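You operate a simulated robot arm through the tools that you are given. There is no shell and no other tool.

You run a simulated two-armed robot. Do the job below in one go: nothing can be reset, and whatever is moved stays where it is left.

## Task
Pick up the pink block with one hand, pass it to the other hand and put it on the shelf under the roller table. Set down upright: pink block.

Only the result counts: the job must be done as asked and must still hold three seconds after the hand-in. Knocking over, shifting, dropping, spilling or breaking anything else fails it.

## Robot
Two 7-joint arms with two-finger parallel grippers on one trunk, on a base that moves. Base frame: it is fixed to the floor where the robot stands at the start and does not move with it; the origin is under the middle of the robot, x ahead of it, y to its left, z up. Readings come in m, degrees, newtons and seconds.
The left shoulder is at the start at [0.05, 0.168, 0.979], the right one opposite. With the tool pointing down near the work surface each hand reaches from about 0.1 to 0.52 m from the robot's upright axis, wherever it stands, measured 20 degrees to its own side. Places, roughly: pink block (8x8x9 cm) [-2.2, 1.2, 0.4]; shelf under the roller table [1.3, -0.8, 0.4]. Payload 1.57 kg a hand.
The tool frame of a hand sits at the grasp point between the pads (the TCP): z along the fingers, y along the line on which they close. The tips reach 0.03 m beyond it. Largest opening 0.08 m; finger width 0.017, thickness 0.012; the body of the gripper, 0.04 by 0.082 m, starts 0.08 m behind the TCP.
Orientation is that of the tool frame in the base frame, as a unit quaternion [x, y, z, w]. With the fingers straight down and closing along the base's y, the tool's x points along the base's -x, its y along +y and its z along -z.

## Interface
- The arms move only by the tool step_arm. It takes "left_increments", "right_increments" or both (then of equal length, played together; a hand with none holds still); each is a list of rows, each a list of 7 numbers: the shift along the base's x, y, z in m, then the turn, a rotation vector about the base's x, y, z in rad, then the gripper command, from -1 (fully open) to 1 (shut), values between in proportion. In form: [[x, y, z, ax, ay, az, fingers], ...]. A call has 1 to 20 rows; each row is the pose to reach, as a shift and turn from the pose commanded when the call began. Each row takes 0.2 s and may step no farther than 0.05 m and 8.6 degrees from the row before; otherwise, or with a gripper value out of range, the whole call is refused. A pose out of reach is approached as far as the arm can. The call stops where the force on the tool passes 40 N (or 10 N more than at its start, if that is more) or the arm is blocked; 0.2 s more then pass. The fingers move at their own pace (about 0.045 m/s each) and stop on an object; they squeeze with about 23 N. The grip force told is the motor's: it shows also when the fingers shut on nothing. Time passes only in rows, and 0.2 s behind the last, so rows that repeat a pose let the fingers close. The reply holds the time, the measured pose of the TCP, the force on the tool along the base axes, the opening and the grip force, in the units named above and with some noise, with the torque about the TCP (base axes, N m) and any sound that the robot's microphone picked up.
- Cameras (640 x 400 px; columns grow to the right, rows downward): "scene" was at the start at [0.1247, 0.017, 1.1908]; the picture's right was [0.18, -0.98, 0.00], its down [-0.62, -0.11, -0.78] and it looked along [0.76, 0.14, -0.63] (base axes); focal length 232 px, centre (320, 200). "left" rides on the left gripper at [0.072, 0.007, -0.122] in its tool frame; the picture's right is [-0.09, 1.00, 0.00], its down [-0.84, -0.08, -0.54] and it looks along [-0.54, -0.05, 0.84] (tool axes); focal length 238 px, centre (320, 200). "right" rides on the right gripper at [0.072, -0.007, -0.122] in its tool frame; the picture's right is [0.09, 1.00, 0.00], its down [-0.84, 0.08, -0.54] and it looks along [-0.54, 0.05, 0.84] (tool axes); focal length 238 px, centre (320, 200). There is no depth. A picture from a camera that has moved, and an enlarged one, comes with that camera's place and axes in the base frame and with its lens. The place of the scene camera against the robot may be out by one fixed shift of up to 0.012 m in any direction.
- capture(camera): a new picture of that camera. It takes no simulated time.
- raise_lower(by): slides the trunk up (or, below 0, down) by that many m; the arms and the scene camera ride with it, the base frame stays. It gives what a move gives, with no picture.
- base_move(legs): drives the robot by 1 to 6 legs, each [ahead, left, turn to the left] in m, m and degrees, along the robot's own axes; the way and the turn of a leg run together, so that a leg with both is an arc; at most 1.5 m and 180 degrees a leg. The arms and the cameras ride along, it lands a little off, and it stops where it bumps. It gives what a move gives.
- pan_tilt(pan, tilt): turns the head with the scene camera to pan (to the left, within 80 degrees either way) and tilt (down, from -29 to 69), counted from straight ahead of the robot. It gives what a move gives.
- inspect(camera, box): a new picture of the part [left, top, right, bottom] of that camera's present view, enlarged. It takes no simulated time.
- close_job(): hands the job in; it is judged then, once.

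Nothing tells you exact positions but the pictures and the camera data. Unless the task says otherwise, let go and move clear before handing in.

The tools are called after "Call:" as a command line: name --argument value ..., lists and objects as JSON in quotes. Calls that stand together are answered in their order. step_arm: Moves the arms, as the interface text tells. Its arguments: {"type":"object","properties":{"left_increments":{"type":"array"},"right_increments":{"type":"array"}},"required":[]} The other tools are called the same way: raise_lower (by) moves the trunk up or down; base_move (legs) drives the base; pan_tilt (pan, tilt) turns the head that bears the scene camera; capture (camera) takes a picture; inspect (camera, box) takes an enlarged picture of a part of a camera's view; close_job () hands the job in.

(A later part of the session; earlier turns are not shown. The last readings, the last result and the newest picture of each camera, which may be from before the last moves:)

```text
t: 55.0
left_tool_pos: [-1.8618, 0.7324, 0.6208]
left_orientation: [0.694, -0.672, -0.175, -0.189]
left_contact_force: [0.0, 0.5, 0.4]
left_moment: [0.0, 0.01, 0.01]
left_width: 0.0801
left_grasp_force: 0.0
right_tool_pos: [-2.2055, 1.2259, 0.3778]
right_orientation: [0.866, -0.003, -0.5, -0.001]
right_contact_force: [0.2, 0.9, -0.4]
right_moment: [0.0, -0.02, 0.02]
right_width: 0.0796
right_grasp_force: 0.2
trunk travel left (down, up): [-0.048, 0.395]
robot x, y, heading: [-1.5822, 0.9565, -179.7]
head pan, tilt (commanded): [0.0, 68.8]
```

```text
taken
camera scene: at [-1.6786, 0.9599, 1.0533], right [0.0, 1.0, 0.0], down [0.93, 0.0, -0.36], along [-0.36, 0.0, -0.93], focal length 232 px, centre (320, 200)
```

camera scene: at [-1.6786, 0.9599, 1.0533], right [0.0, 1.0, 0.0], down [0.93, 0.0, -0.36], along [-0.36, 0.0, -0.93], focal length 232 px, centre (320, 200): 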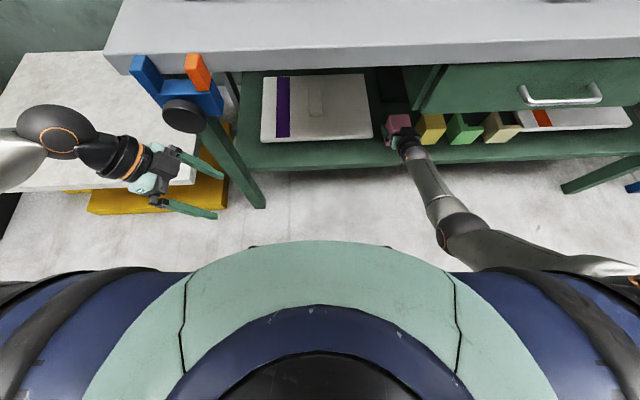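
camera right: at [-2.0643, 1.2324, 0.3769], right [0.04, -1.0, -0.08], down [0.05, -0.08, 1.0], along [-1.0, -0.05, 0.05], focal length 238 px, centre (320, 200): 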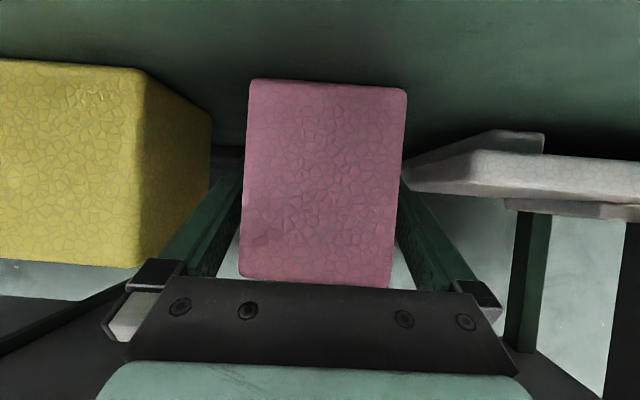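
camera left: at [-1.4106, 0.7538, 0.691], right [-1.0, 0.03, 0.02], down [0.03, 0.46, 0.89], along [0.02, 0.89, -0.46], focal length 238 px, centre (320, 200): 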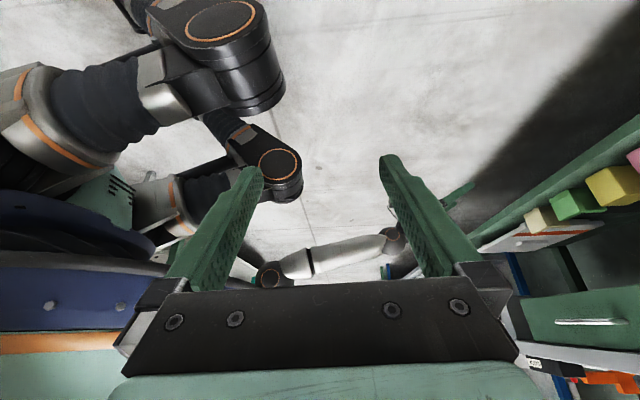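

The block is between the fingers with clearance on both sides. I'll back off 1 cm to leave room for the later hand-over, then close.

Call:
step_arm --right_increments '[[0.01, 0.0, 0, 0, 0, 0, -1], [0.01, 0.0, 0, 0, 0, 0, 1], [0.01, 0.0, 0, 0, 0, 0, 1], [0.01, 0.0, 0, 0, 0, 0, 1], [0.01, 0.0, 0, 0, 0, 0, 1], [0.01, 0.0, 0, 0, 0, 0, 1]]'

Call:
capture --camera "right"

```text
t: 56.4
left_tool_pos: [-1.8608, 0.7327, 0.6204]
left_orientation: [0.694, -0.673, -0.175, -0.189]
left_contact_force: [-0.8, 1.0, -0.9]
left_moment: [-0.02, 0.0, 0.01]
left_width: 0.0798
left_grasp_force: 0.1
right_tool_pos: [-2.1964, 1.2278, 0.3776]
right_orientation: [0.866, -0.003, -0.5, -0.002]
right_contact_force: [-0.6, -0.9, 0.9]
right_moment: [-0.02, 0.1, 0.01]
right_width: 0.069
right_grasp_force: 22.8
trunk travel left (down, up): [-0.048, 0.395]
robot x, y, heading: [-1.5852, 0.9545, -180.2]
head pan, tilt (commanded): [0.0, 68.8]
```

```text
taken
camera right: at [-2.0547, 1.2326, 0.3767], right [0.04, -1.0, -0.08], down [0.05, -0.08, 1.0], along [-1.0, -0.05, 0.05], focal length 238 px, centre (320, 200)
```

right: 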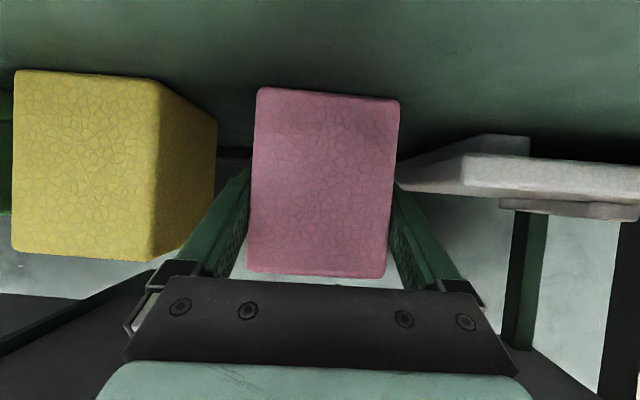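

Gripped at 6.9 cm width, 22.8 N. I'll lift gently by 4 cm and check it is held.

Call:
step_arm --right_increments '[[0, 0, 0.01, 0, 0, 0, 1], [0, 0, 0.02, 0, 0, 0, 1], [0, 0, 0.03, 0, 0, 0, 1], [0, 0, 0.04, 0, 0, 0, 1], [0, 0, 0.04, 0, 0, 0, 1]]'

Call:
capture --camera "right"

```text
t: 57.6
left_tool_pos: [-1.8613, 0.7335, 0.6208]
left_orientation: [0.694, -0.672, -0.175, -0.189]
left_contact_force: [0.8, -0.4, 0.0]
left_moment: [0.0, 0.02, -0.01]
left_width: 0.0798
left_grasp_force: 0.0
right_tool_pos: [-2.1958, 1.2269, 0.4157]
right_orientation: [0.866, -0.003, -0.5, -0.001]
right_contact_force: [-0.7, -0.8, -0.5]
right_moment: [0.0, 0.0, 0.0]
right_width: 0.0693
right_grasp_force: 23.9
trunk travel left (down, up): [-0.048, 0.395]
robot x, y, heading: [-1.5837, 0.9579, -180.1]
head pan, tilt (commanded): [0.0, 68.8]
```

```text
taken
camera right: at [-2.0539, 1.2326, 0.4147], right [0.04, -1.0, -0.08], down [0.05, -0.08, 1.0], along [-1.0, -0.04, 0.05], focal length 238 px, centre (320, 200)
```

right: 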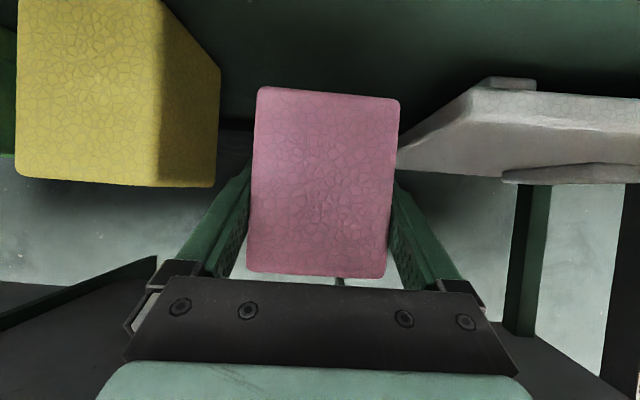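

The block is held and clear of the shelf. I'll back straight out from under the bench, then raise the trunk.

Call:
base_move --legs '[[-0.45, 0, 0]]'

Call:
raise_lower --by 0.14

Call:
pan_tilt --pan 0 --tilt 50

Call:
capture --camera "scene"

```text
t: 60.3
left_tool_pos: [-1.422, 0.734, 0.621]
left_orientation: [0.692, -0.674, -0.175, -0.19]
left_contact_force: [0.7, -0.4, -0.5]
left_moment: [-0.01, -0.02, -0.01]
left_width: 0.08
left_grasp_force: 0.0
right_tool_pos: [-1.7539, 1.2296, 0.4154]
right_orientation: [0.866, -0.004, -0.5, -0.002]
right_contact_force: [-0.1, -0.2, 0.0]
right_moment: [-0.03, 0.04, 0.01]
right_width: 0.069
right_grasp_force: 23.0
trunk travel left (down, up): [-0.048, 0.395]
robot x, y, heading: [-1.1444, 0.9568, 179.7]
head pan, tilt (commanded): [0.0, 68.8]
```

```text
t: 62.0
left_tool_pos: [-1.4225, 0.7342, 0.7616]
left_orientation: [0.693, -0.674, -0.174, -0.19]
left_contact_force: [-0.1, -0.7, 0.6]
left_moment: [0.01, -0.03, -0.02]
left_width: 0.08
left_grasp_force: 0.0
right_tool_pos: [-1.7538, 1.2295, 0.5555]
right_orientation: [0.866, -0.004, -0.5, -0.001]
right_contact_force: [0.2, -0.6, -0.2]
right_moment: [0.01, -0.01, -0.03]
right_width: 0.0694
right_grasp_force: 22.9
trunk travel left (down, up): [-0.188, 0.255]
robot x, y, heading: [-1.1424, 0.9594, 179.7]
head pan, tilt (commanded): [0.0, 68.8]
```

```text
t: 62.8
left_tool_pos: [-1.4227, 0.7343, 0.7611]
left_orientation: [0.693, -0.674, -0.174, -0.19]
left_contact_force: [-0.1, -0.7, -1.3]
left_moment: [-0.01, -0.01, 0.02]
left_width: 0.0801
left_grasp_force: 0.1
right_tool_pos: [-1.7529, 1.2289, 0.5563]
right_orientation: [0.866, -0.004, -0.501, -0.002]
right_contact_force: [0.6, -0.7, -0.8]
right_moment: [-0.01, -0.01, 0.01]
right_width: 0.0692
right_grasp_force: 23.1
trunk travel left (down, up): [-0.188, 0.255]
robot x, y, heading: [-1.1417, 0.9595, 179.8]
head pan, tilt (commanded): [0.0, 50.0]
```

```text
taken
camera scene: at [-1.2595, 0.9604, 1.2151], right [0.0, 1.0, 0.0], down [0.77, 0.0, -0.64], along [-0.64, 0.0, -0.77], focal length 232 px, centre (320, 200)
```

scene: 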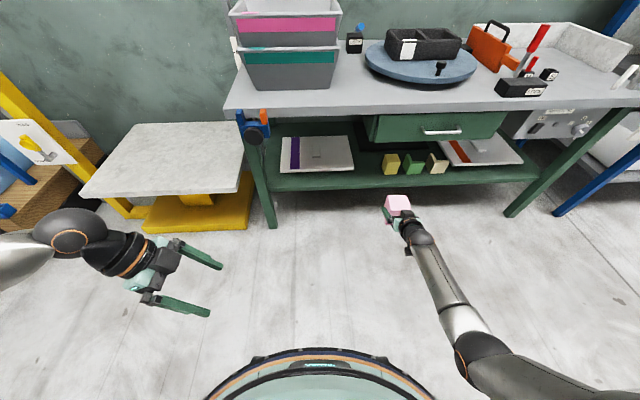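

Block is held; now the hand-over. I'll raise the trunk a little and bring the right hand (with the block) to the middle in front of me, turned 45° inward, so the left hand can meet it at a right angle and grip the other two faces.

Call:
raise_lower --by 0.06

Call:
step_arm --right_increments '[[0.021, -0.0325, 0.0075, 0, 0, 0.099, 1], [0.042, -0.065, 0.015, 0, 0, 0.198, 1], [0.063, -0.0975, 0.0225, 0, 0, 0.298, 1], [0.084, -0.13, 0.03, 0, 0, 0.397, 1], [0.105, -0.1625, 0.0375, 0, 0, 0.496, 1], [0.127, -0.195, 0.045, 0, 0, 0.595, 1], [0.148, -0.2275, 0.0525, 0, 0, 0.695, 1], [0.169, -0.26, 0.06, 0, 0, 0.794, 1], [0.169, -0.26, 0.06, 0, 0, 0.794, 1]]'

Call:
capture --camera "scene"

```text
t: 63.8
left_tool_pos: [-1.4232, 0.7347, 0.821]
left_orientation: [0.694, -0.673, -0.175, -0.189]
left_contact_force: [0.1, 0.9, -0.6]
left_moment: [0.0, -0.02, 0.01]
left_width: 0.0798
left_grasp_force: 0.0
right_tool_pos: [-1.7551, 1.2293, 0.6153]
right_orientation: [0.866, -0.004, -0.5, -0.002]
right_contact_force: [-0.4, 0.1, -0.3]
right_moment: [0.02, 0.01, 0.0]
right_width: 0.0695
right_grasp_force: 23.3
trunk travel left (down, up): [-0.248, 0.195]
robot x, y, heading: [-1.1454, 0.9566, 179.8]
head pan, tilt (commanded): [0.0, 50.0]
```

```text
t: 65.8
left_tool_pos: [-1.4225, 0.7349, 0.822]
left_orientation: [0.692, -0.674, -0.175, -0.189]
left_contact_force: [-0.3, 0.8, -0.1]
left_moment: [0.0, 0.0, 0.0]
left_width: 0.08
left_grasp_force: 0.1
right_tool_pos: [-1.5857, 0.9687, 0.6782]
right_orientation: [0.8, 0.332, -0.462, 0.192]
right_contact_force: [-0.2, 0.0, -0.4]
right_moment: [0.03, -0.01, -0.04]
right_width: 0.0693
right_grasp_force: 23.3
trunk travel left (down, up): [-0.248, 0.195]
robot x, y, heading: [-1.1411, 0.9599, 180.0]
head pan, tilt (commanded): [0.0, 50.0]
```

```text
taken
camera scene: at [-1.2595, 0.9604, 1.2752], right [0.0, 1.0, 0.0], down [0.77, 0.0, -0.64], along [-0.64, 0.0, -0.77], focal length 232 px, centre (320, 200)
```

scene: 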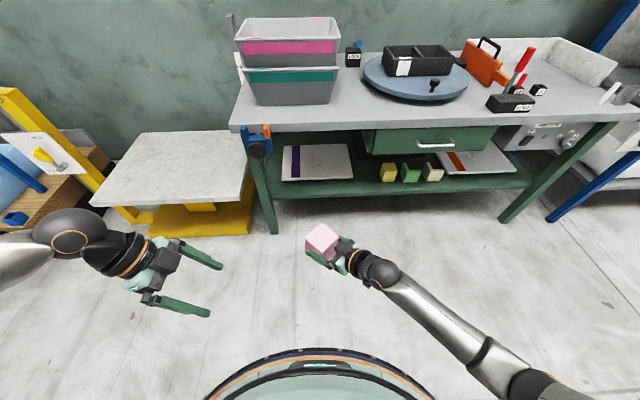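

The right hand holds the block at about [-1.594, 0.960, 0.676], turned 45°. Now I'll bring the left hand to a pre-approach pose perpendicular to it, tilted 45° down, about 12 cm short.

Call:
step_arm --left_increments '[[-0.015, 0.02, 0.0, 0.0341, 0.0191, 0.1092, -1], [-0.03, 0.042, 0.0, 0.0682, 0.0382, 0.2184, -1], [-0.046, 0.066, -0.004, 0.1023, 0.0573, 0.3276, -1], [-0.062, 0.09, -0.01, 0.1363, 0.0763, 0.4369, -1], [-0.08, 0.116, -0.018, 0.1704, 0.0954, 0.5461, -1], [-0.097, 0.142, -0.028, 0.2045, 0.1145, 0.6553, -1], [-0.1115, 0.165, -0.039, 0.2386, 0.1336, 0.7645, -1], [-0.1115, 0.165, -0.039, 0.2386, 0.1336, 0.7645, -1]]'

Call:
capture --camera "left"

Call:
capture --camera "right"

Call:
capture --camera "scene"

```text
t: 67.6
left_tool_pos: [-1.5356, 0.9004, 0.7794]
left_orientation: [0.854, -0.353, -0.354, -0.146]
left_contact_force: [-0.3, -0.2, -0.7]
left_moment: [0.01, 0.01, 0.01]
left_width: 0.08
left_grasp_force: 0.1
right_tool_pos: [-1.5859, 0.9703, 0.6779]
right_orientation: [0.8, 0.331, -0.462, 0.192]
right_contact_force: [0.3, -0.3, 0.0]
right_moment: [0.01, 0.03, 0.0]
right_width: 0.0695
right_grasp_force: 23.0
trunk travel left (down, up): [-0.248, 0.195]
robot x, y, heading: [-1.1413, 0.9575, 179.9]
head pan, tilt (commanded): [0.0, 50.0]
```

```text
taken
camera left: at [-1.4422, 0.7983, 0.8152], right [-0.75, -0.66, 0.07], down [-0.09, 0.2, 0.97], along [-0.66, 0.72, -0.21], focal length 238 px, centre (320, 200)
```

left: 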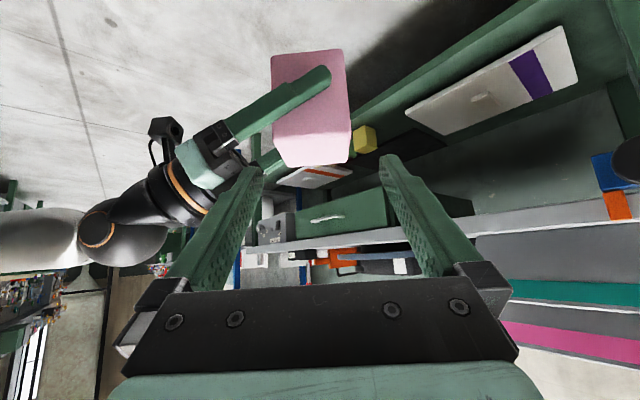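

```text
taken
camera right: at [-1.4905, 1.0733, 0.6769], right [0.74, -0.67, -0.08], down [0.09, -0.02, 1.0], along [-0.67, -0.74, 0.05], focal length 238 px, centre (320, 200)
```

right: 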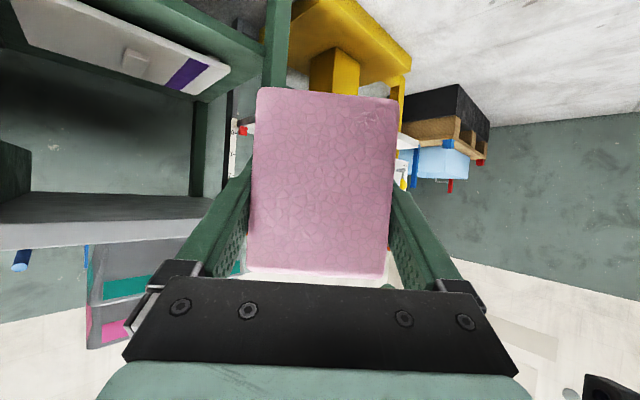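

```text
taken
camera scene: at [-1.2595, 0.9604, 1.2752], right [0.0, 1.0, 0.0], down [0.77, 0.0, -0.64], along [-0.64, 0.0, -0.77], focal length 232 px, centre (320, 200)
```

scene: 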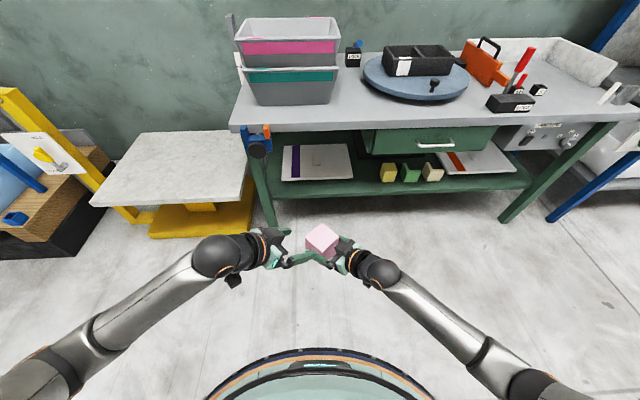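

The hand-over geometry looks right; the left camera sees the block with the right hand's finger across its near face. I'll zoom to check alignment before closing in.

Call:
inspect --camera "left" --box '[220, 30, 420, 190]'

Call:
inspect --camera "scene" --box '[240, 200, 400, 300]'

```text
2.50 times, centred on (320, 110) of left
camera zoom: at [-1.4422, 0.7983, 0.8152], right [-0.75, -0.66, 0.07], down [-0.09, 0.2, 0.97], along [-0.66, 0.72, -0.21], focal length 596 px, centre (320, 425)
```

zoom: 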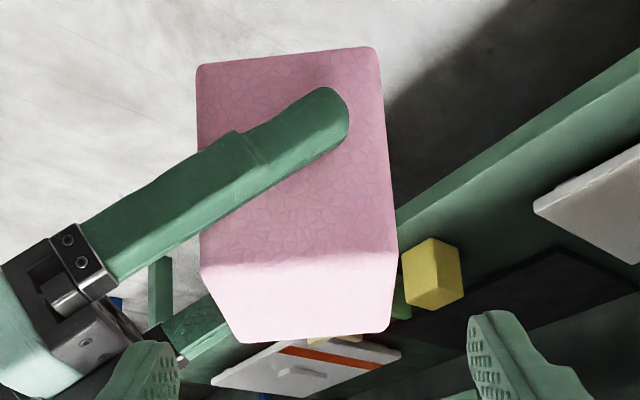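

```text
4.00 times, centred on (320, 250) of scene
camera zoom: at [-1.2595, 0.9604, 1.2752], right [0.0, 1.0, 0.0], down [0.77, 0.0, -0.64], along [-0.64, 0.0, -0.77], focal length 928 px, centre (320, 0)
```

zoom: 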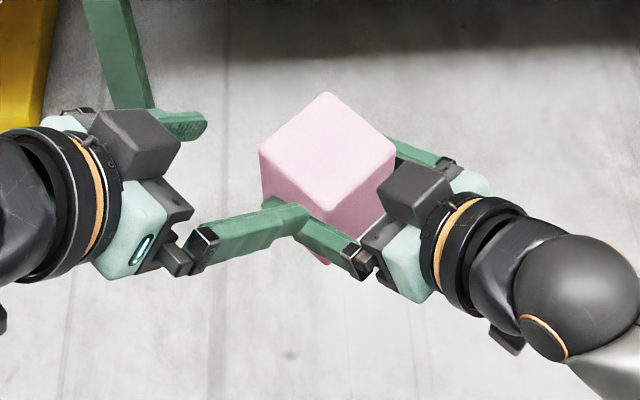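

The block is centred about 4 mm nearer the right palm than assumed, so the left hand needs a ~5 mm sideways trim. I'll apply that, then slide the left hand in along its finger axis, leaving it open.

Call:
step_arm --left_increments '[[0.0037, 0.0037, 0.002, 0, 0, 0, -1], [-0.0063, 0.0137, -0.0121, 0, 0, 0, -1], [-0.0163, 0.0237, -0.0263, 0, 0, 0, -1], [-0.0263, 0.0337, -0.0404, 0, 0, 0, -1], [-0.0363, 0.0437, -0.0546, 0, 0, 0, -1], [-0.0363, 0.0437, -0.0546, 0, 0, 0, -1]]'

Call:
capture --camera "left"

Call:
inspect --camera "scene" --box '[240, 200, 400, 300]'

```text
t: 69.0
left_tool_pos: [-1.5698, 0.9437, 0.7263]
left_orientation: [0.853, -0.354, -0.354, -0.147]
left_contact_force: [0.2, -0.4, -0.4]
left_moment: [0.0, -0.04, 0.03]
left_width: 0.0798
left_grasp_force: 0.1
right_tool_pos: [-1.585, 0.9693, 0.677]
right_orientation: [0.8, 0.332, -0.461, 0.192]
right_contact_force: [0.1, -0.1, -0.9]
right_moment: [0.01, -0.02, 0.0]
right_width: 0.0692
right_grasp_force: 22.9
trunk travel left (down, up): [-0.248, 0.195]
robot x, y, heading: [-1.1458, 0.9606, 179.8]
head pan, tilt (commanded): [0.0, 50.0]
```

```text
taken
camera left: at [-1.4771, 0.8418, 0.7624], right [-0.75, -0.66, 0.07], down [-0.09, 0.2, 0.97], along [-0.66, 0.72, -0.21], focal length 238 px, centre (320, 200)
```

left: 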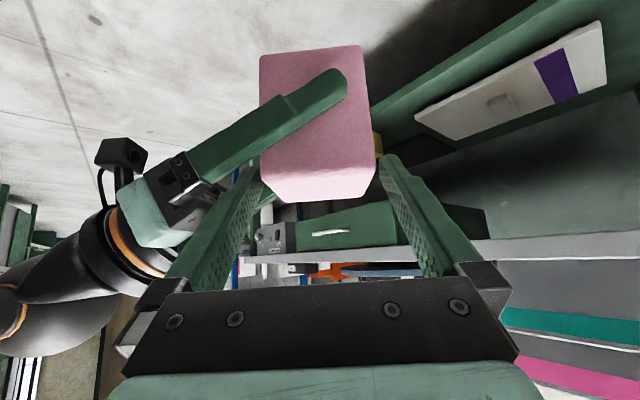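

```text
4.00 times, centred on (320, 250) of scene
camera zoom: at [-1.2595, 0.9604, 1.2752], right [0.0, 1.0, 0.0], down [0.77, 0.0, -0.64], along [-0.64, 0.0, -0.77], focal length 928 px, centre (320, 0)
```

zoom: 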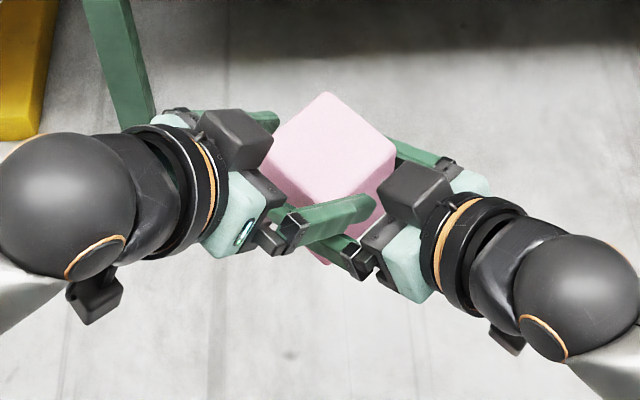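

Alignment is centred now and no contact is felt. I'll advance the last ~3.6 cm slowly.

Call:
step_arm --left_increments '[[-0.005, 0.005, -0.007, 0, 0, 0, -1], [-0.01, 0.01, -0.014, 0, 0, 0, -1], [-0.0145, 0.0145, -0.0205, 0, 0, 0, -1], [-0.0185, 0.0185, -0.0262, 0, 0, 0, -1], [-0.0185, 0.0185, -0.0262, 0, 0, 0, -1]]'

Call:
capture --camera "left"

Call:
inspect --camera "scene" --box '[240, 200, 400, 300]'

```text
t: 70.2
left_tool_pos: [-1.589, 0.9625, 0.7018]
left_orientation: [0.854, -0.354, -0.353, -0.145]
left_contact_force: [0.5, -0.8, 0.2]
left_moment: [0.0, -0.02, -0.02]
left_width: 0.0801
left_grasp_force: 0.1
right_tool_pos: [-1.5864, 0.969, 0.6777]
right_orientation: [0.801, 0.331, -0.461, 0.191]
right_contact_force: [0.8, 0.2, -0.9]
right_moment: [-0.02, -0.02, 0.02]
right_width: 0.0694
right_grasp_force: 22.5
trunk travel left (down, up): [-0.248, 0.195]
robot x, y, heading: [-1.1426, 0.9567, 179.9]
head pan, tilt (commanded): [0.0, 50.0]
```

```text
taken
camera left: at [-1.4963, 0.8598, 0.7366], right [-0.75, -0.66, 0.07], down [-0.09, 0.2, 0.97], along [-0.66, 0.72, -0.21], focal length 238 px, centre (320, 200)
```

left: 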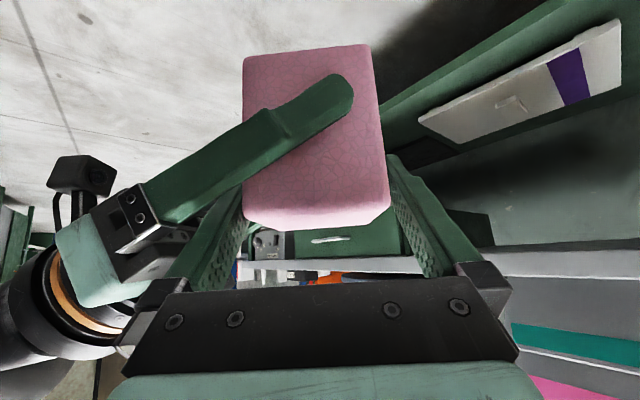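

```text
4.00 times, centred on (320, 250) of scene
camera zoom: at [-1.2595, 0.9604, 1.2752], right [0.0, 1.0, 0.0], down [0.77, 0.0, -0.64], along [-0.64, 0.0, -0.77], focal length 928 px, centre (320, 0)
```

zoom: 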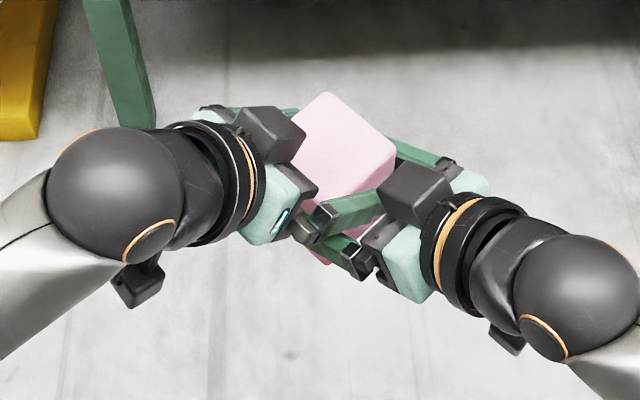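

The left fingers straddle the block with no contact force. I'll close the left gripper while the right still holds.

Call:
step_arm --left_increments '[[0, 0, 0, 0, 0, 0, 1], [0, 0, 0, 0, 0, 0, 1], [0, 0, 0, 0, 0, 0, 1], [0, 0, 0, 0, 0, 0, 1]]'

Call:
capture --camera "left"

```text
t: 71.2
left_tool_pos: [-1.5885, 0.9632, 0.7012]
left_orientation: [0.854, -0.354, -0.353, -0.146]
left_contact_force: [4.0, 4.6, 0.8]
left_moment: [-0.04, -0.03, -0.02]
left_width: 0.0692
left_grasp_force: 23.1
right_tool_pos: [-1.5853, 0.9683, 0.679]
right_orientation: [0.8, 0.331, -0.462, 0.192]
right_contact_force: [-4.5, -4.2, -0.4]
right_moment: [0.12, -0.04, -0.01]
right_width: 0.0693
right_grasp_force: 22.9
trunk travel left (down, up): [-0.248, 0.195]
robot x, y, heading: [-1.1443, 0.959, 180.2]
head pan, tilt (commanded): [0.0, 50.0]
```

```text
taken
camera left: at [-1.4958, 0.8603, 0.7368], right [-0.75, -0.66, 0.06], down [-0.09, 0.2, 0.97], along [-0.65, 0.73, -0.21], focal length 238 px, centre (320, 200)
```

left: 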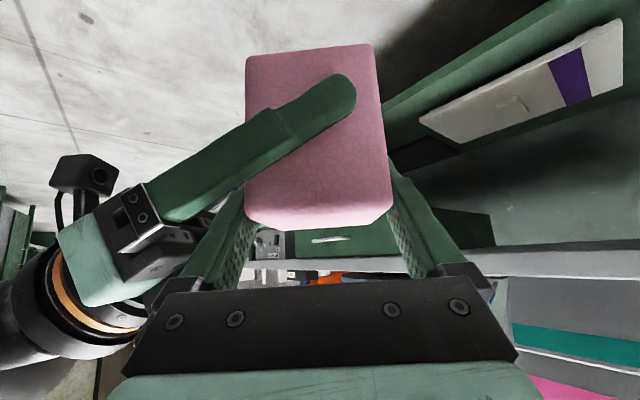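

The left hand grips at 6.9 cm, 23 N. Now the right hand opens and retreats straight back along its own finger axis.

Call:
step_arm --right_increments '[[0, 0, 0, 0, 0, 0, -1], [0, 0, 0, 0, 0, 0, -1], [0, 0, 0, 0, 0, 0, -1], [0.0061, 0.0061, 0.005, 0, 0, 0, -1], [0.0184, 0.0184, 0.015, 0, 0, 0, -1], [0.0306, 0.0307, 0.025, 0, 0, 0, -1], [0.0459, 0.046, 0.0375, 0, 0, 0, -1], [0.0612, 0.0614, 0.05, 0, 0, 0, -1], [0.0765, 0.0767, 0.0625, 0, 0, 0, -1], [0.0918, 0.0921, 0.075, 0, 0, 0, -1], [0.0918, 0.0921, 0.075, 0, 0, 0, -1]]'

Call:
capture --camera "left"

Call:
capture --camera "scene"

```text
t: 73.6
left_tool_pos: [-1.5902, 0.9627, 0.7013]
left_orientation: [0.854, -0.353, -0.354, -0.145]
left_contact_force: [0.2, -0.6, -0.6]
left_moment: [-0.04, 0.03, -0.05]
left_width: 0.0691
left_grasp_force: 22.6
right_tool_pos: [-1.4952, 1.0625, 0.7507]
right_orientation: [0.8, 0.331, -0.462, 0.192]
right_contact_force: [0.2, 0.0, -0.1]
right_moment: [-0.01, 0.03, 0.0]
right_width: 0.08
right_grasp_force: 0.1
trunk travel left (down, up): [-0.248, 0.195]
robot x, y, heading: [-1.1425, 0.962, 179.9]
head pan, tilt (commanded): [0.0, 50.0]
```

```text
taken
camera left: at [-1.4962, 0.8598, 0.7368], right [-0.75, -0.66, 0.07], down [-0.09, 0.2, 0.97], along [-0.66, 0.72, -0.21], focal length 238 px, centre (320, 200)
```

left: 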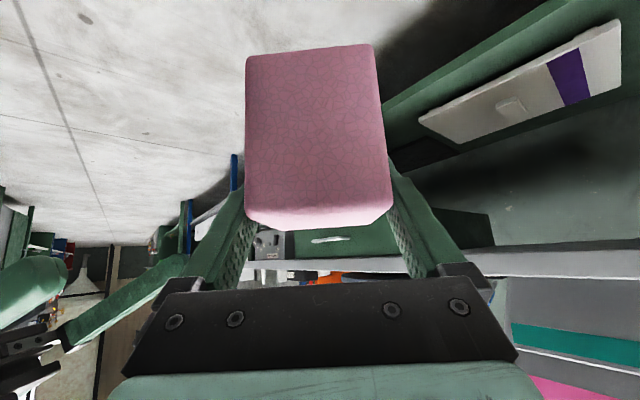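

```text
taken
camera scene: at [-1.2595, 0.9604, 1.2752], right [0.0, 1.0, 0.0], down [0.77, 0.0, -0.64], along [-0.64, 0.0, -0.77], focal length 232 px, centre (320, 200)
```

scene: 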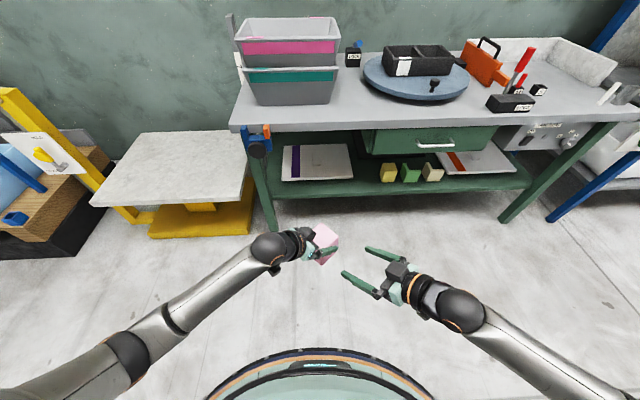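

The hand-over worked: the left hand alone holds the block upright. Now I'll swing the left hand to point straight ahead at my left side and turn the right hand outward, clear of it.

Call:
step_arm --left_increments '[[-0.01, -0.036, 0, 0, 0, 0.112, 1], [-0.02, -0.072, 0, 0, 0, 0.224, 1], [-0.03, -0.108, 0, 0, 0, 0.337, 1], [-0.04, -0.144, 0, 0, 0, 0.449, 1], [-0.05, -0.18, 0, 0, 0, 0.561, 1], [-0.06, -0.216, 0, 0, 0, 0.673, 1], [-0.07, -0.2527, 0, 0, 0, 0.785, 1], [-0.07, -0.2527, 0, 0, 0, 0.785, 1]]' --right_increments '[[-0.006, 0.017, 0.003, 0, 0, -0.113, -1], [-0.012, 0.034, 0.006, 0, 0, -0.226, -1], [-0.019, 0.051, 0.009, 0, 0, -0.339, -1], [-0.025, 0.069, 0.012, 0, 0, -0.452, -1], [-0.032, 0.086, 0.015, 0, 0, -0.565, -1], [-0.038, 0.103, 0.018, 0, 0, -0.678, -1], [-0.045, 0.12, 0.02, 0, 0, -0.79, -1], [-0.045, 0.12, 0.02, 0, 0, -0.79, -1]]'

Call:
capture --camera "scene"

```text
t: 75.4
left_tool_pos: [-1.6577, 0.7096, 0.7019]
left_orientation: [0.924, 0.002, -0.382, 0.002]
left_contact_force: [0.5, 0.0, 0.8]
left_moment: [0.02, 0.0, -0.01]
left_width: 0.0694
left_grasp_force: 23.1
right_tool_pos: [-1.5384, 1.1814, 0.7708]
right_orientation: [0.866, -0.003, -0.5, -0.002]
right_contact_force: [-0.5, -1.0, 0.4]
right_moment: [-0.01, 0.0, -0.01]
right_width: 0.0799
right_grasp_force: 0.2
trunk travel left (down, up): [-0.248, 0.195]
robot x, y, heading: [-1.1426, 0.9584, 179.9]
head pan, tilt (commanded): [0.0, 50.0]
```

```text
taken
camera scene: at [-1.2595, 0.9603, 1.2752], right [0.0, 1.0, 0.0], down [0.77, 0.0, -0.64], along [-0.64, 0.0, -0.77], focal length 232 px, centre (320, 200)
```

scene: 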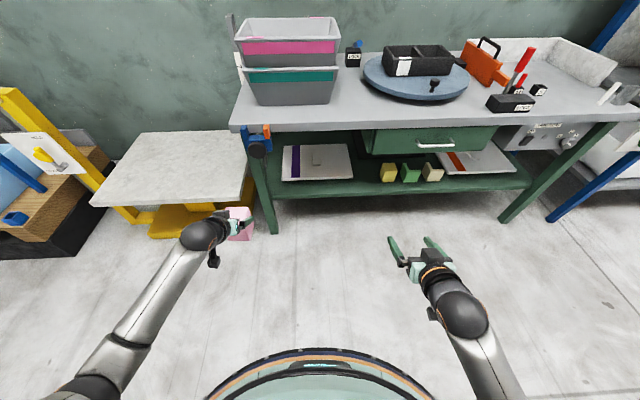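

Left hand holds the block facing ahead. I'll tuck the right hand to point down near the body, then move away from the bench toward the aisle.

Call:
step_arm --right_increments '[[0.012, 0, 0, 0, -0.131, 0, -1], [0.024, 0, 0, 0, -0.262, 0, -1], [0.036, 0, 0, 0, -0.393, 0, -1], [0.048, 0, 0, 0, -0.524, 0, -1], [0.06, 0, 0, 0, -0.655, 0, -1], [0.072, 0, 0, 0, -0.786, 0, -1], [0.084, 0, 0, 0, -0.917, 0, -1], [0.09, 0, 0, 0, -1.047, 0, -1], [0.09, 0, 0, 0, -1.047, 0, -1]]'

Call:
base_move --legs '[[0, 0.9, 0]]'

Call:
capture --camera "scene"

```text
t: 77.4
left_tool_pos: [-1.659, 0.7103, 0.7013]
left_orientation: [0.924, 0.0, -0.383, 0.001]
left_contact_force: [0.4, -0.3, 0.3]
left_moment: [0.02, 0.0, 0.0]
left_width: 0.069
left_grasp_force: 22.3
right_tool_pos: [-1.4468, 1.1824, 0.7713]
right_orientation: [1.0, -0.003, 0.001, -0.002]
right_contact_force: [-0.1, -0.5, 0.0]
right_moment: [0.01, 0.02, -0.02]
right_width: 0.0798
right_grasp_force: 0.1
trunk travel left (down, up): [-0.248, 0.195]
robot x, y, heading: [-1.1431, 0.9606, 179.8]
head pan, tilt (commanded): [0.0, 50.0]
```

```text
t: 85.7
left_tool_pos: [-1.6675, -0.1846, 0.7014]
left_orientation: [0.924, -0.004, -0.382, -0.001]
left_contact_force: [0.5, -0.1, 0.2]
left_moment: [0.02, -0.01, 0.0]
left_width: 0.0693
left_grasp_force: 23.0
right_tool_pos: [-1.4528, 0.2854, 0.7715]
right_orientation: [1.0, -0.007, -0.001, -0.002]
right_contact_force: [0.6, 0.5, -0.4]
right_moment: [0.02, 0.0, 0.02]
right_width: 0.0799
right_grasp_force: 0.0
trunk travel left (down, up): [-0.248, 0.195]
robot x, y, heading: [-1.151, 0.0619, 179.2]
head pan, tilt (commanded): [0.0, 50.0]
```

```text
taken
camera scene: at [-1.2658, 0.0628, 1.2752], right [0.01, 1.0, 0.0], down [0.77, -0.01, -0.64], along [-0.64, 0.01, -0.77], focal length 232 px, centre (320, 200)
```

scene: 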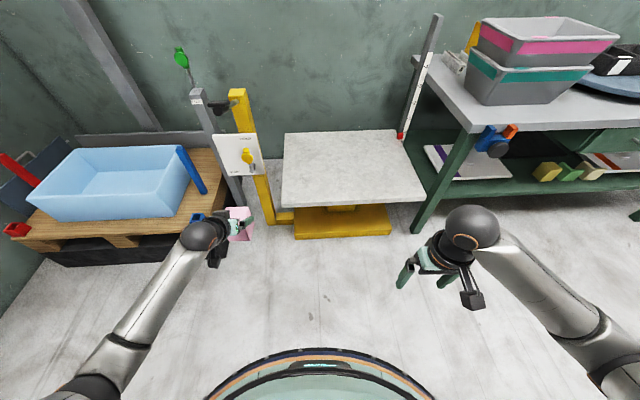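

There is free floor behind me. I'll turn around to face the aisle toward the roller table and look ahead.

Call:
base_move --legs '[[0, 0, -179]]'

Call:
pan_tilt --pan -20 --tilt 30

Call:
capture --camera "scene"

```text
t: 93.5
left_tool_pos: [-0.6221, 0.2816, 0.7014]
left_orientation: [0.024, 0.923, -0.009, 0.383]
left_contact_force: [0.3, 0.8, -0.3]
left_moment: [0.04, 0.0, 0.0]
left_width: 0.0689
left_grasp_force: 23.0
right_tool_pos: [-0.8561, -0.1792, 0.771]
right_orientation: [0.028, 1.0, -0.002, 0.0]
right_contact_force: [0.5, -0.2, 0.2]
right_moment: [0.01, -0.04, 0.0]
right_width: 0.0802
right_grasp_force: 0.0
trunk travel left (down, up): [-0.248, 0.195]
robot x, y, heading: [-1.1521, 0.0606, -3.3]
head pan, tilt (commanded): [0.0, 50.0]
```

```text
t: 94.3
left_tool_pos: [-0.6224, 0.2818, 0.7018]
left_orientation: [0.024, 0.924, -0.009, 0.383]
left_contact_force: [0.5, 0.6, 0.1]
left_moment: [0.02, -0.02, -0.01]
left_width: 0.0693
left_grasp_force: 22.7
right_tool_pos: [-0.8555, -0.1797, 0.771]
right_orientation: [0.028, 1.0, -0.002, 0.0]
right_contact_force: [-0.7, 0.5, 0.0]
right_moment: [0.03, 0.01, -0.02]
right_width: 0.08
right_grasp_force: 0.1
trunk travel left (down, up): [-0.248, 0.195]
robot x, y, heading: [-1.1464, 0.063, -3.2]
head pan, tilt (commanded): [-20.0, 30.0]
```

```text
taken
camera scene: at [-1.0256, 0.0238, 1.3047], right [-0.39, -0.92, 0.0], down [-0.46, 0.2, -0.87], along [0.8, -0.34, -0.5], focal length 232 px, centre (320, 200)
```

scene: 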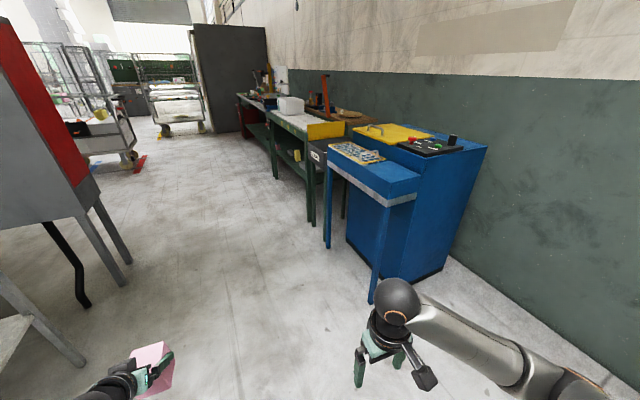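

The aisle along y≈0 is clear between the blue machine (y≈-0.62) and the rack/cabinet (y≈0.85). I'll drive along it to in front of the roller table, then turn right toward it.

Call:
base_move --legs '[[0, 0, 3.3], [1.2, 0.05, 0], [0.95, 0.05, 0], [0, 0, -88]]'

Call:
pan_tilt --pan 0 --tilt 40

Call:
capture --camera "scene"

```text
t: 109.0
left_tool_pos: [1.2604, -0.3177, 0.7021]
left_orientation: [0.631, 0.674, -0.261, 0.28]
left_contact_force: [-0.7, -0.3, 0.1]
left_moment: [0.0, -0.01, 0.01]
left_width: 0.069
left_grasp_force: 23.0
right_tool_pos: [0.7752, -0.1391, 0.7701]
right_orientation: [0.685, 0.728, -0.002, -0.002]
right_contact_force: [0.0, 0.0, 0.4]
right_moment: [0.0, 0.0, -0.03]
right_width: 0.0797
right_grasp_force: 0.0
trunk travel left (down, up): [-0.248, 0.195]
robot x, y, heading: [0.9799, 0.1805, -86.7]
head pan, tilt (commanded): [-20.0, 30.0]
```

```text
t: 109.9
left_tool_pos: [1.2605, -0.3182, 0.7015]
left_orientation: [0.632, 0.674, -0.261, 0.28]
left_contact_force: [0.0, -0.1, -1.0]
left_moment: [-0.01, 0.01, 0.02]
left_width: 0.0691
left_grasp_force: 23.1
right_tool_pos: [0.7764, -0.1381, 0.7698]
right_orientation: [0.685, 0.728, -0.002, -0.001]
right_contact_force: [0.0, 0.0, -0.8]
right_moment: [0.0, 0.01, 0.01]
right_width: 0.0803
right_grasp_force: 0.1
trunk travel left (down, up): [-0.248, 0.195]
robot x, y, heading: [0.981, 0.1789, -86.6]
head pan, tilt (commanded): [0.0, 40.0]
```

```text
taken
camera scene: at [0.9873, 0.0573, 1.2894], right [-1.0, -0.06, 0.0], down [-0.04, 0.64, -0.77], along [0.05, -0.76, -0.64], focal length 232 px, centre (320, 200)
```

scene: 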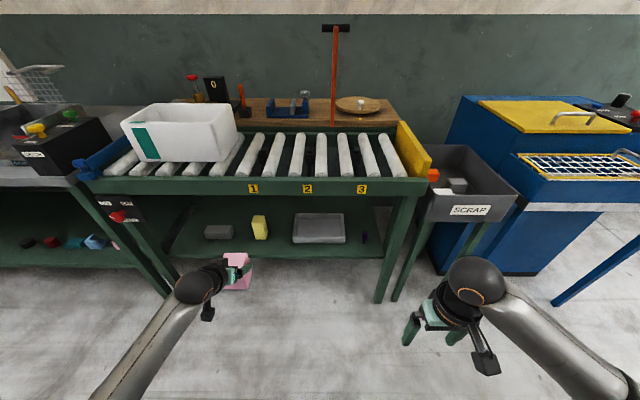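

I'm facing the roller table; its shelf holds a grey brick, a yellow block, a grey tray and something small at right. I'll zoom in to find a free spot.

Call:
inspect --camera "scene" --box '[120, 170, 420, 310]'

Call:
inspect --camera "scene" --box '[180, 190, 300, 265]'

Call:
capture --camera "left"

```text
2.13 times, centred on (270, 240) of scene
camera zoom: at [0.9873, 0.0573, 1.2894], right [-1.0, -0.06, 0.0], down [-0.04, 0.64, -0.77], along [0.05, -0.76, -0.64], focal length 495 px, centre (427, 115)
```

zoom: 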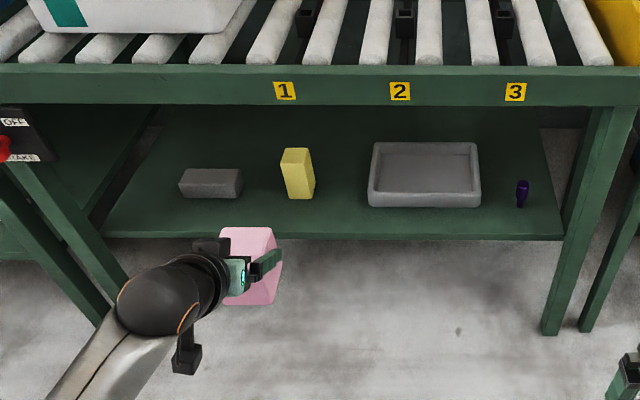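

```text
5.33 times, centred on (240, 228) of scene
camera zoom: at [0.9873, 0.0573, 1.2894], right [-1.0, -0.06, 0.0], down [-0.04, 0.64, -0.77], along [0.05, -0.76, -0.64], focal length 1238 px, centre (747, 53)
```

zoom: 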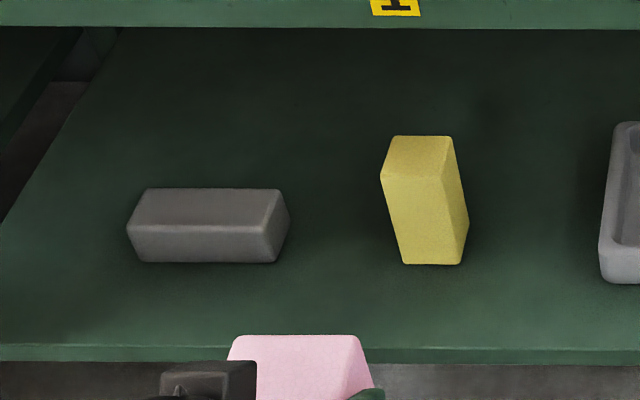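

```text
taken
camera left: at [1.259, -0.1808, 0.7372], right [1.0, 0.0, 0.07], down [-0.06, -0.21, 0.97], along [0.01, -0.98, -0.21], focal length 238 px, centre (320, 200)
```

left: 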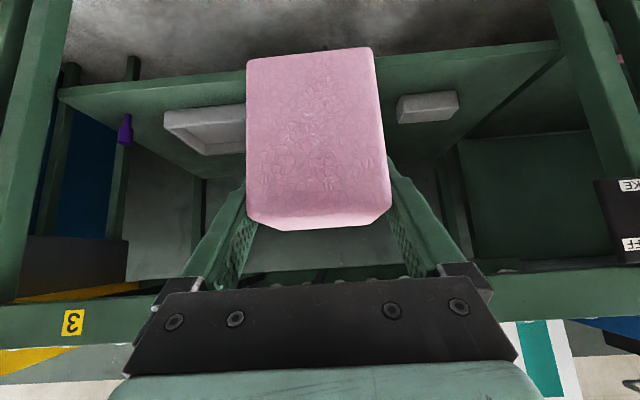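

Between the yellow block and the tray there is a gap about 12 cm wide centred near x≈1.24; I can set the block at its front with side clearance. I'll square up to the table, lower the trunk with the arms tucked as they are, and move a bit closer to measure the shelf height.

Call:
base_move --legs '[[0, 0, -3.4]]'

Call:
raise_lower --by -0.14

Call:
capture --camera "scene"

Call:
capture --camera "left"

```text
t: 110.7
left_tool_pos: [1.2316, -0.3336, 0.7009]
left_orientation: [0.651, 0.655, -0.27, 0.272]
left_contact_force: [-0.5, 0.3, -0.8]
left_moment: [0.01, 0.0, 0.02]
left_width: 0.069
left_grasp_force: 22.9
right_tool_pos: [0.756, -0.1255, 0.7701]
right_orientation: [0.706, 0.708, -0.001, -0.001]
right_contact_force: [0.0, 0.4, -0.8]
right_moment: [-0.03, 0.0, -0.03]
right_width: 0.0801
right_grasp_force: 0.1
trunk travel left (down, up): [-0.248, 0.195]
robot x, y, heading: [0.9784, 0.1813, -89.8]
head pan, tilt (commanded): [0.0, 40.0]
```

```text
t: 112.4
left_tool_pos: [1.2306, -0.3331, 0.5624]
left_orientation: [0.651, 0.655, -0.269, 0.273]
left_contact_force: [-0.2, -0.1, -0.4]
left_moment: [-0.02, -0.03, 0.0]
left_width: 0.0691
left_grasp_force: 23.2
right_tool_pos: [0.7569, -0.1254, 0.6311]
right_orientation: [0.707, 0.708, -0.001, -0.001]
right_contact_force: [0.6, -0.7, -0.1]
right_moment: [0.03, 0.01, -0.01]
right_width: 0.0799
right_grasp_force: 0.0
trunk travel left (down, up): [-0.108, 0.335]
robot x, y, heading: [0.9821, 0.1798, -89.6]
head pan, tilt (commanded): [0.0, 40.0]
```

```text
taken
camera scene: at [0.9799, 0.0571, 1.1494], right [-1.0, 0.0, 0.0], down [0.0, 0.64, -0.77], along [0.0, -0.77, -0.64], focal length 232 px, centre (320, 200)
```

scene: 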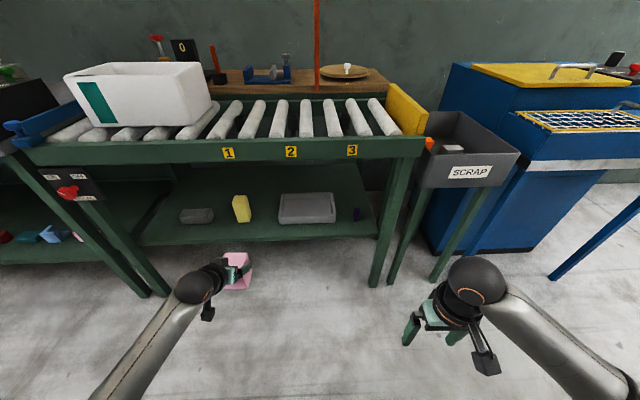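

```text
taken
camera left: at [1.2373, -0.1967, 0.5973], right [1.0, -0.06, 0.07], down [-0.08, -0.21, 0.97], along [-0.04, -0.98, -0.21], focal length 238 px, centre (320, 200)
```

left: 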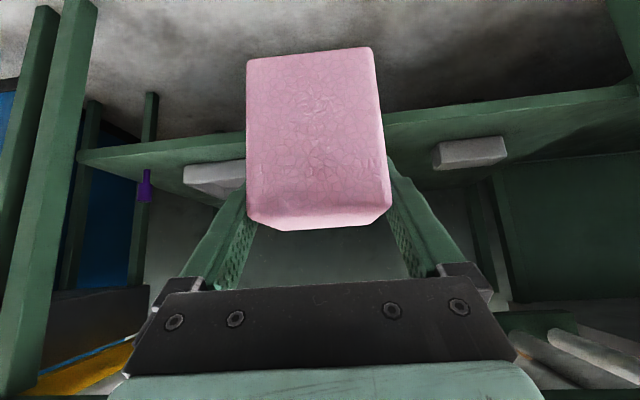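

Call:
inspect --camera "scene" --box '[160, 175, 360, 255]'

Call:
inspect --camera "left" --box '[80, 60, 560, 240]'

```text
3.20 times, centred on (260, 215) of scene
camera zoom: at [0.9799, 0.0571, 1.1494], right [-1.0, 0.0, 0.0], down [0.0, 0.64, -0.77], along [0.0, -0.77, -0.64], focal length 743 px, centre (512, 152)
```

zoom: 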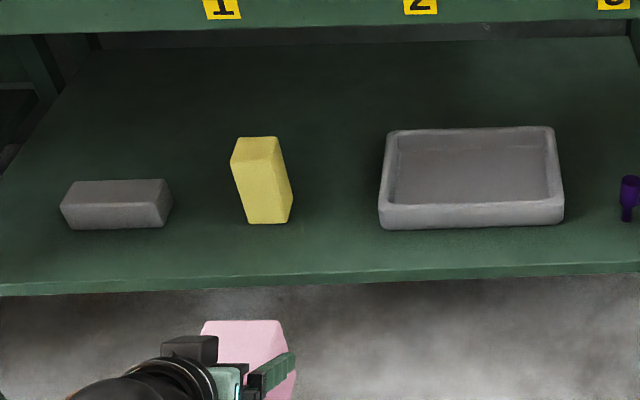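

```text
1.33 times, centred on (320, 150) of left
camera zoom: at [1.2373, -0.1967, 0.5973], right [1.0, -0.06, 0.07], down [-0.08, -0.21, 0.97], along [-0.04, -0.98, -0.21], focal length 318 px, centre (320, 267)
```

zoom: 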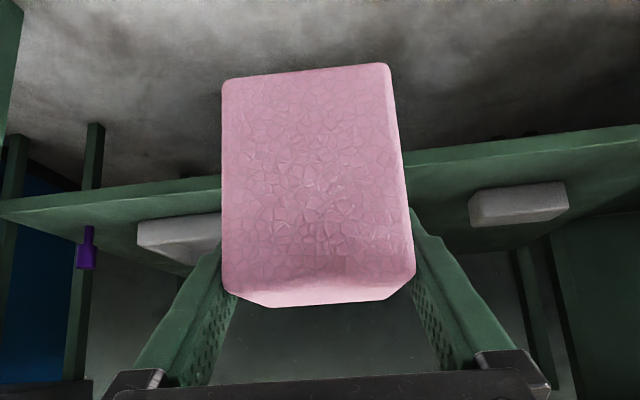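

Shelf top is at z≈0.39, front edge y≈-0.60; the gap between tray (x≤1.167) and yellow block (x≥1.298) is ~13 cm, centred at x≈1.232, with their fronts at y≈-0.69. I'll lower the hand to 0.51, then drive 0.25 m in.

Call:
step_arm --left_increments '[[0, 0, -0.02, 0, 0, 0, 1], [0, 0, -0.04, 0, 0, 0, 1], [0, 0, -0.05, 0, 0, 0, 1], [0, 0, -0.05, 0, 0, 0, 1]]'

Call:
base_move --legs '[[0.24, 0, -0.4]]'

Call:
capture --camera "scene"

Call:
capture --camera "left"

```text
t: 113.4
left_tool_pos: [1.2305, -0.3322, 0.5123]
left_orientation: [0.652, 0.655, -0.27, 0.271]
left_contact_force: [0.1, 0.5, -0.1]
left_moment: [0.0, 0.01, 0.01]
left_width: 0.0691
left_grasp_force: 23.2
right_tool_pos: [0.7568, -0.1267, 0.6309]
right_orientation: [0.706, 0.708, -0.001, -0.001]
right_contact_force: [-0.6, 0.9, 0.0]
right_moment: [0.01, 0.0, -0.04]
right_width: 0.08
right_grasp_force: 0.0
trunk travel left (down, up): [-0.108, 0.335]
robot x, y, heading: [0.9743, 0.1784, -89.9]
head pan, tilt (commanded): [0.0, 40.0]
```

```text
t: 115.1
left_tool_pos: [1.2269, -0.5746, 0.5113]
left_orientation: [0.654, 0.653, -0.269, 0.27]
left_contact_force: [0.7, -0.2, 0.6]
left_moment: [0.0, -0.02, -0.03]
left_width: 0.0689
left_grasp_force: 22.6
right_tool_pos: [0.7545, -0.3648, 0.6311]
right_orientation: [0.709, 0.705, -0.001, -0.002]
right_contact_force: [-0.2, 0.6, 0.1]
right_moment: [0.0, -0.03, -0.01]
right_width: 0.08
right_grasp_force: 0.0
trunk travel left (down, up): [-0.108, 0.335]
robot x, y, heading: [0.977, -0.0599, -90.4]
head pan, tilt (commanded): [0.0, 40.0]
```

```text
taken
camera scene: at [0.9789, -0.1826, 1.1494], right [-1.0, 0.0, 0.0], down [0.0, 0.64, -0.77], along [0.0, -0.77, -0.64], focal length 232 px, centre (320, 200)
```

scene: 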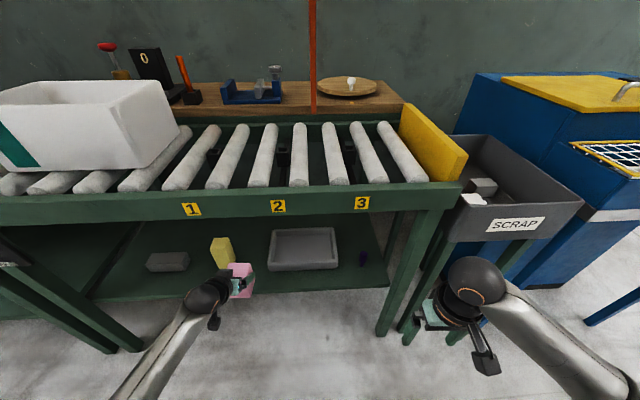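

```text
taken
camera left: at [1.2343, -0.4376, 0.5473], right [1.0, -0.07, 0.07], down [-0.08, -0.21, 0.97], along [-0.05, -0.98, -0.21], focal length 238 px, centre (320, 200)
```

left: 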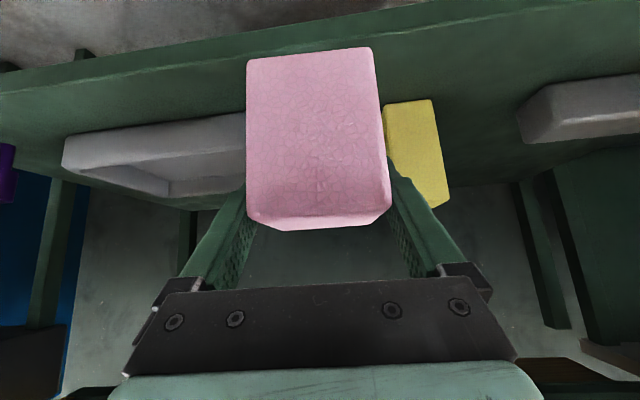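

Call:
inspect --camera "left" --box '[60, 20, 500, 240]'

Call:
inspect --camera "scene" --box '[140, 210, 360, 330]'

```text
1.45 times, centred on (280, 130) of left
camera zoom: at [1.2343, -0.4376, 0.5473], right [1.0, -0.07, 0.07], down [-0.08, -0.21, 0.97], along [-0.05, -0.98, -0.21], focal length 347 px, centre (378, 302)
```

zoom: 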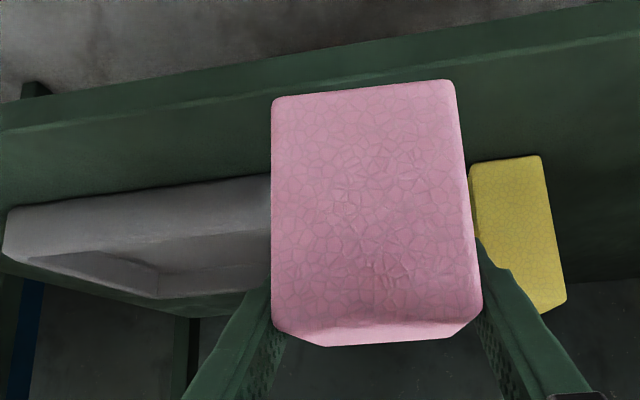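

```text
2.91 times, centred on (250, 270) of scene
camera zoom: at [0.9789, -0.1826, 1.1494], right [-1.0, 0.0, 0.0], down [0.0, 0.64, -0.77], along [0.0, -0.77, -0.64], focal length 675 px, centre (524, -4)
```

zoom: 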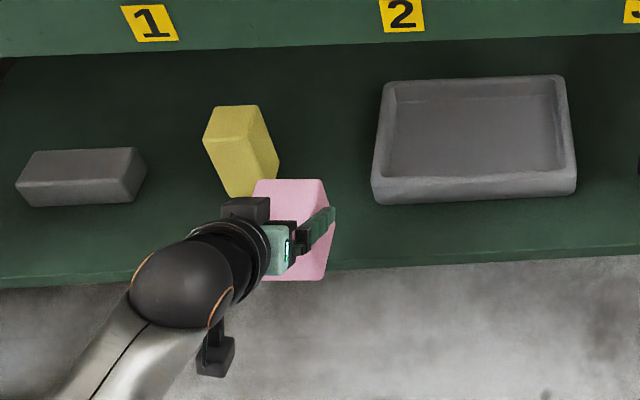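

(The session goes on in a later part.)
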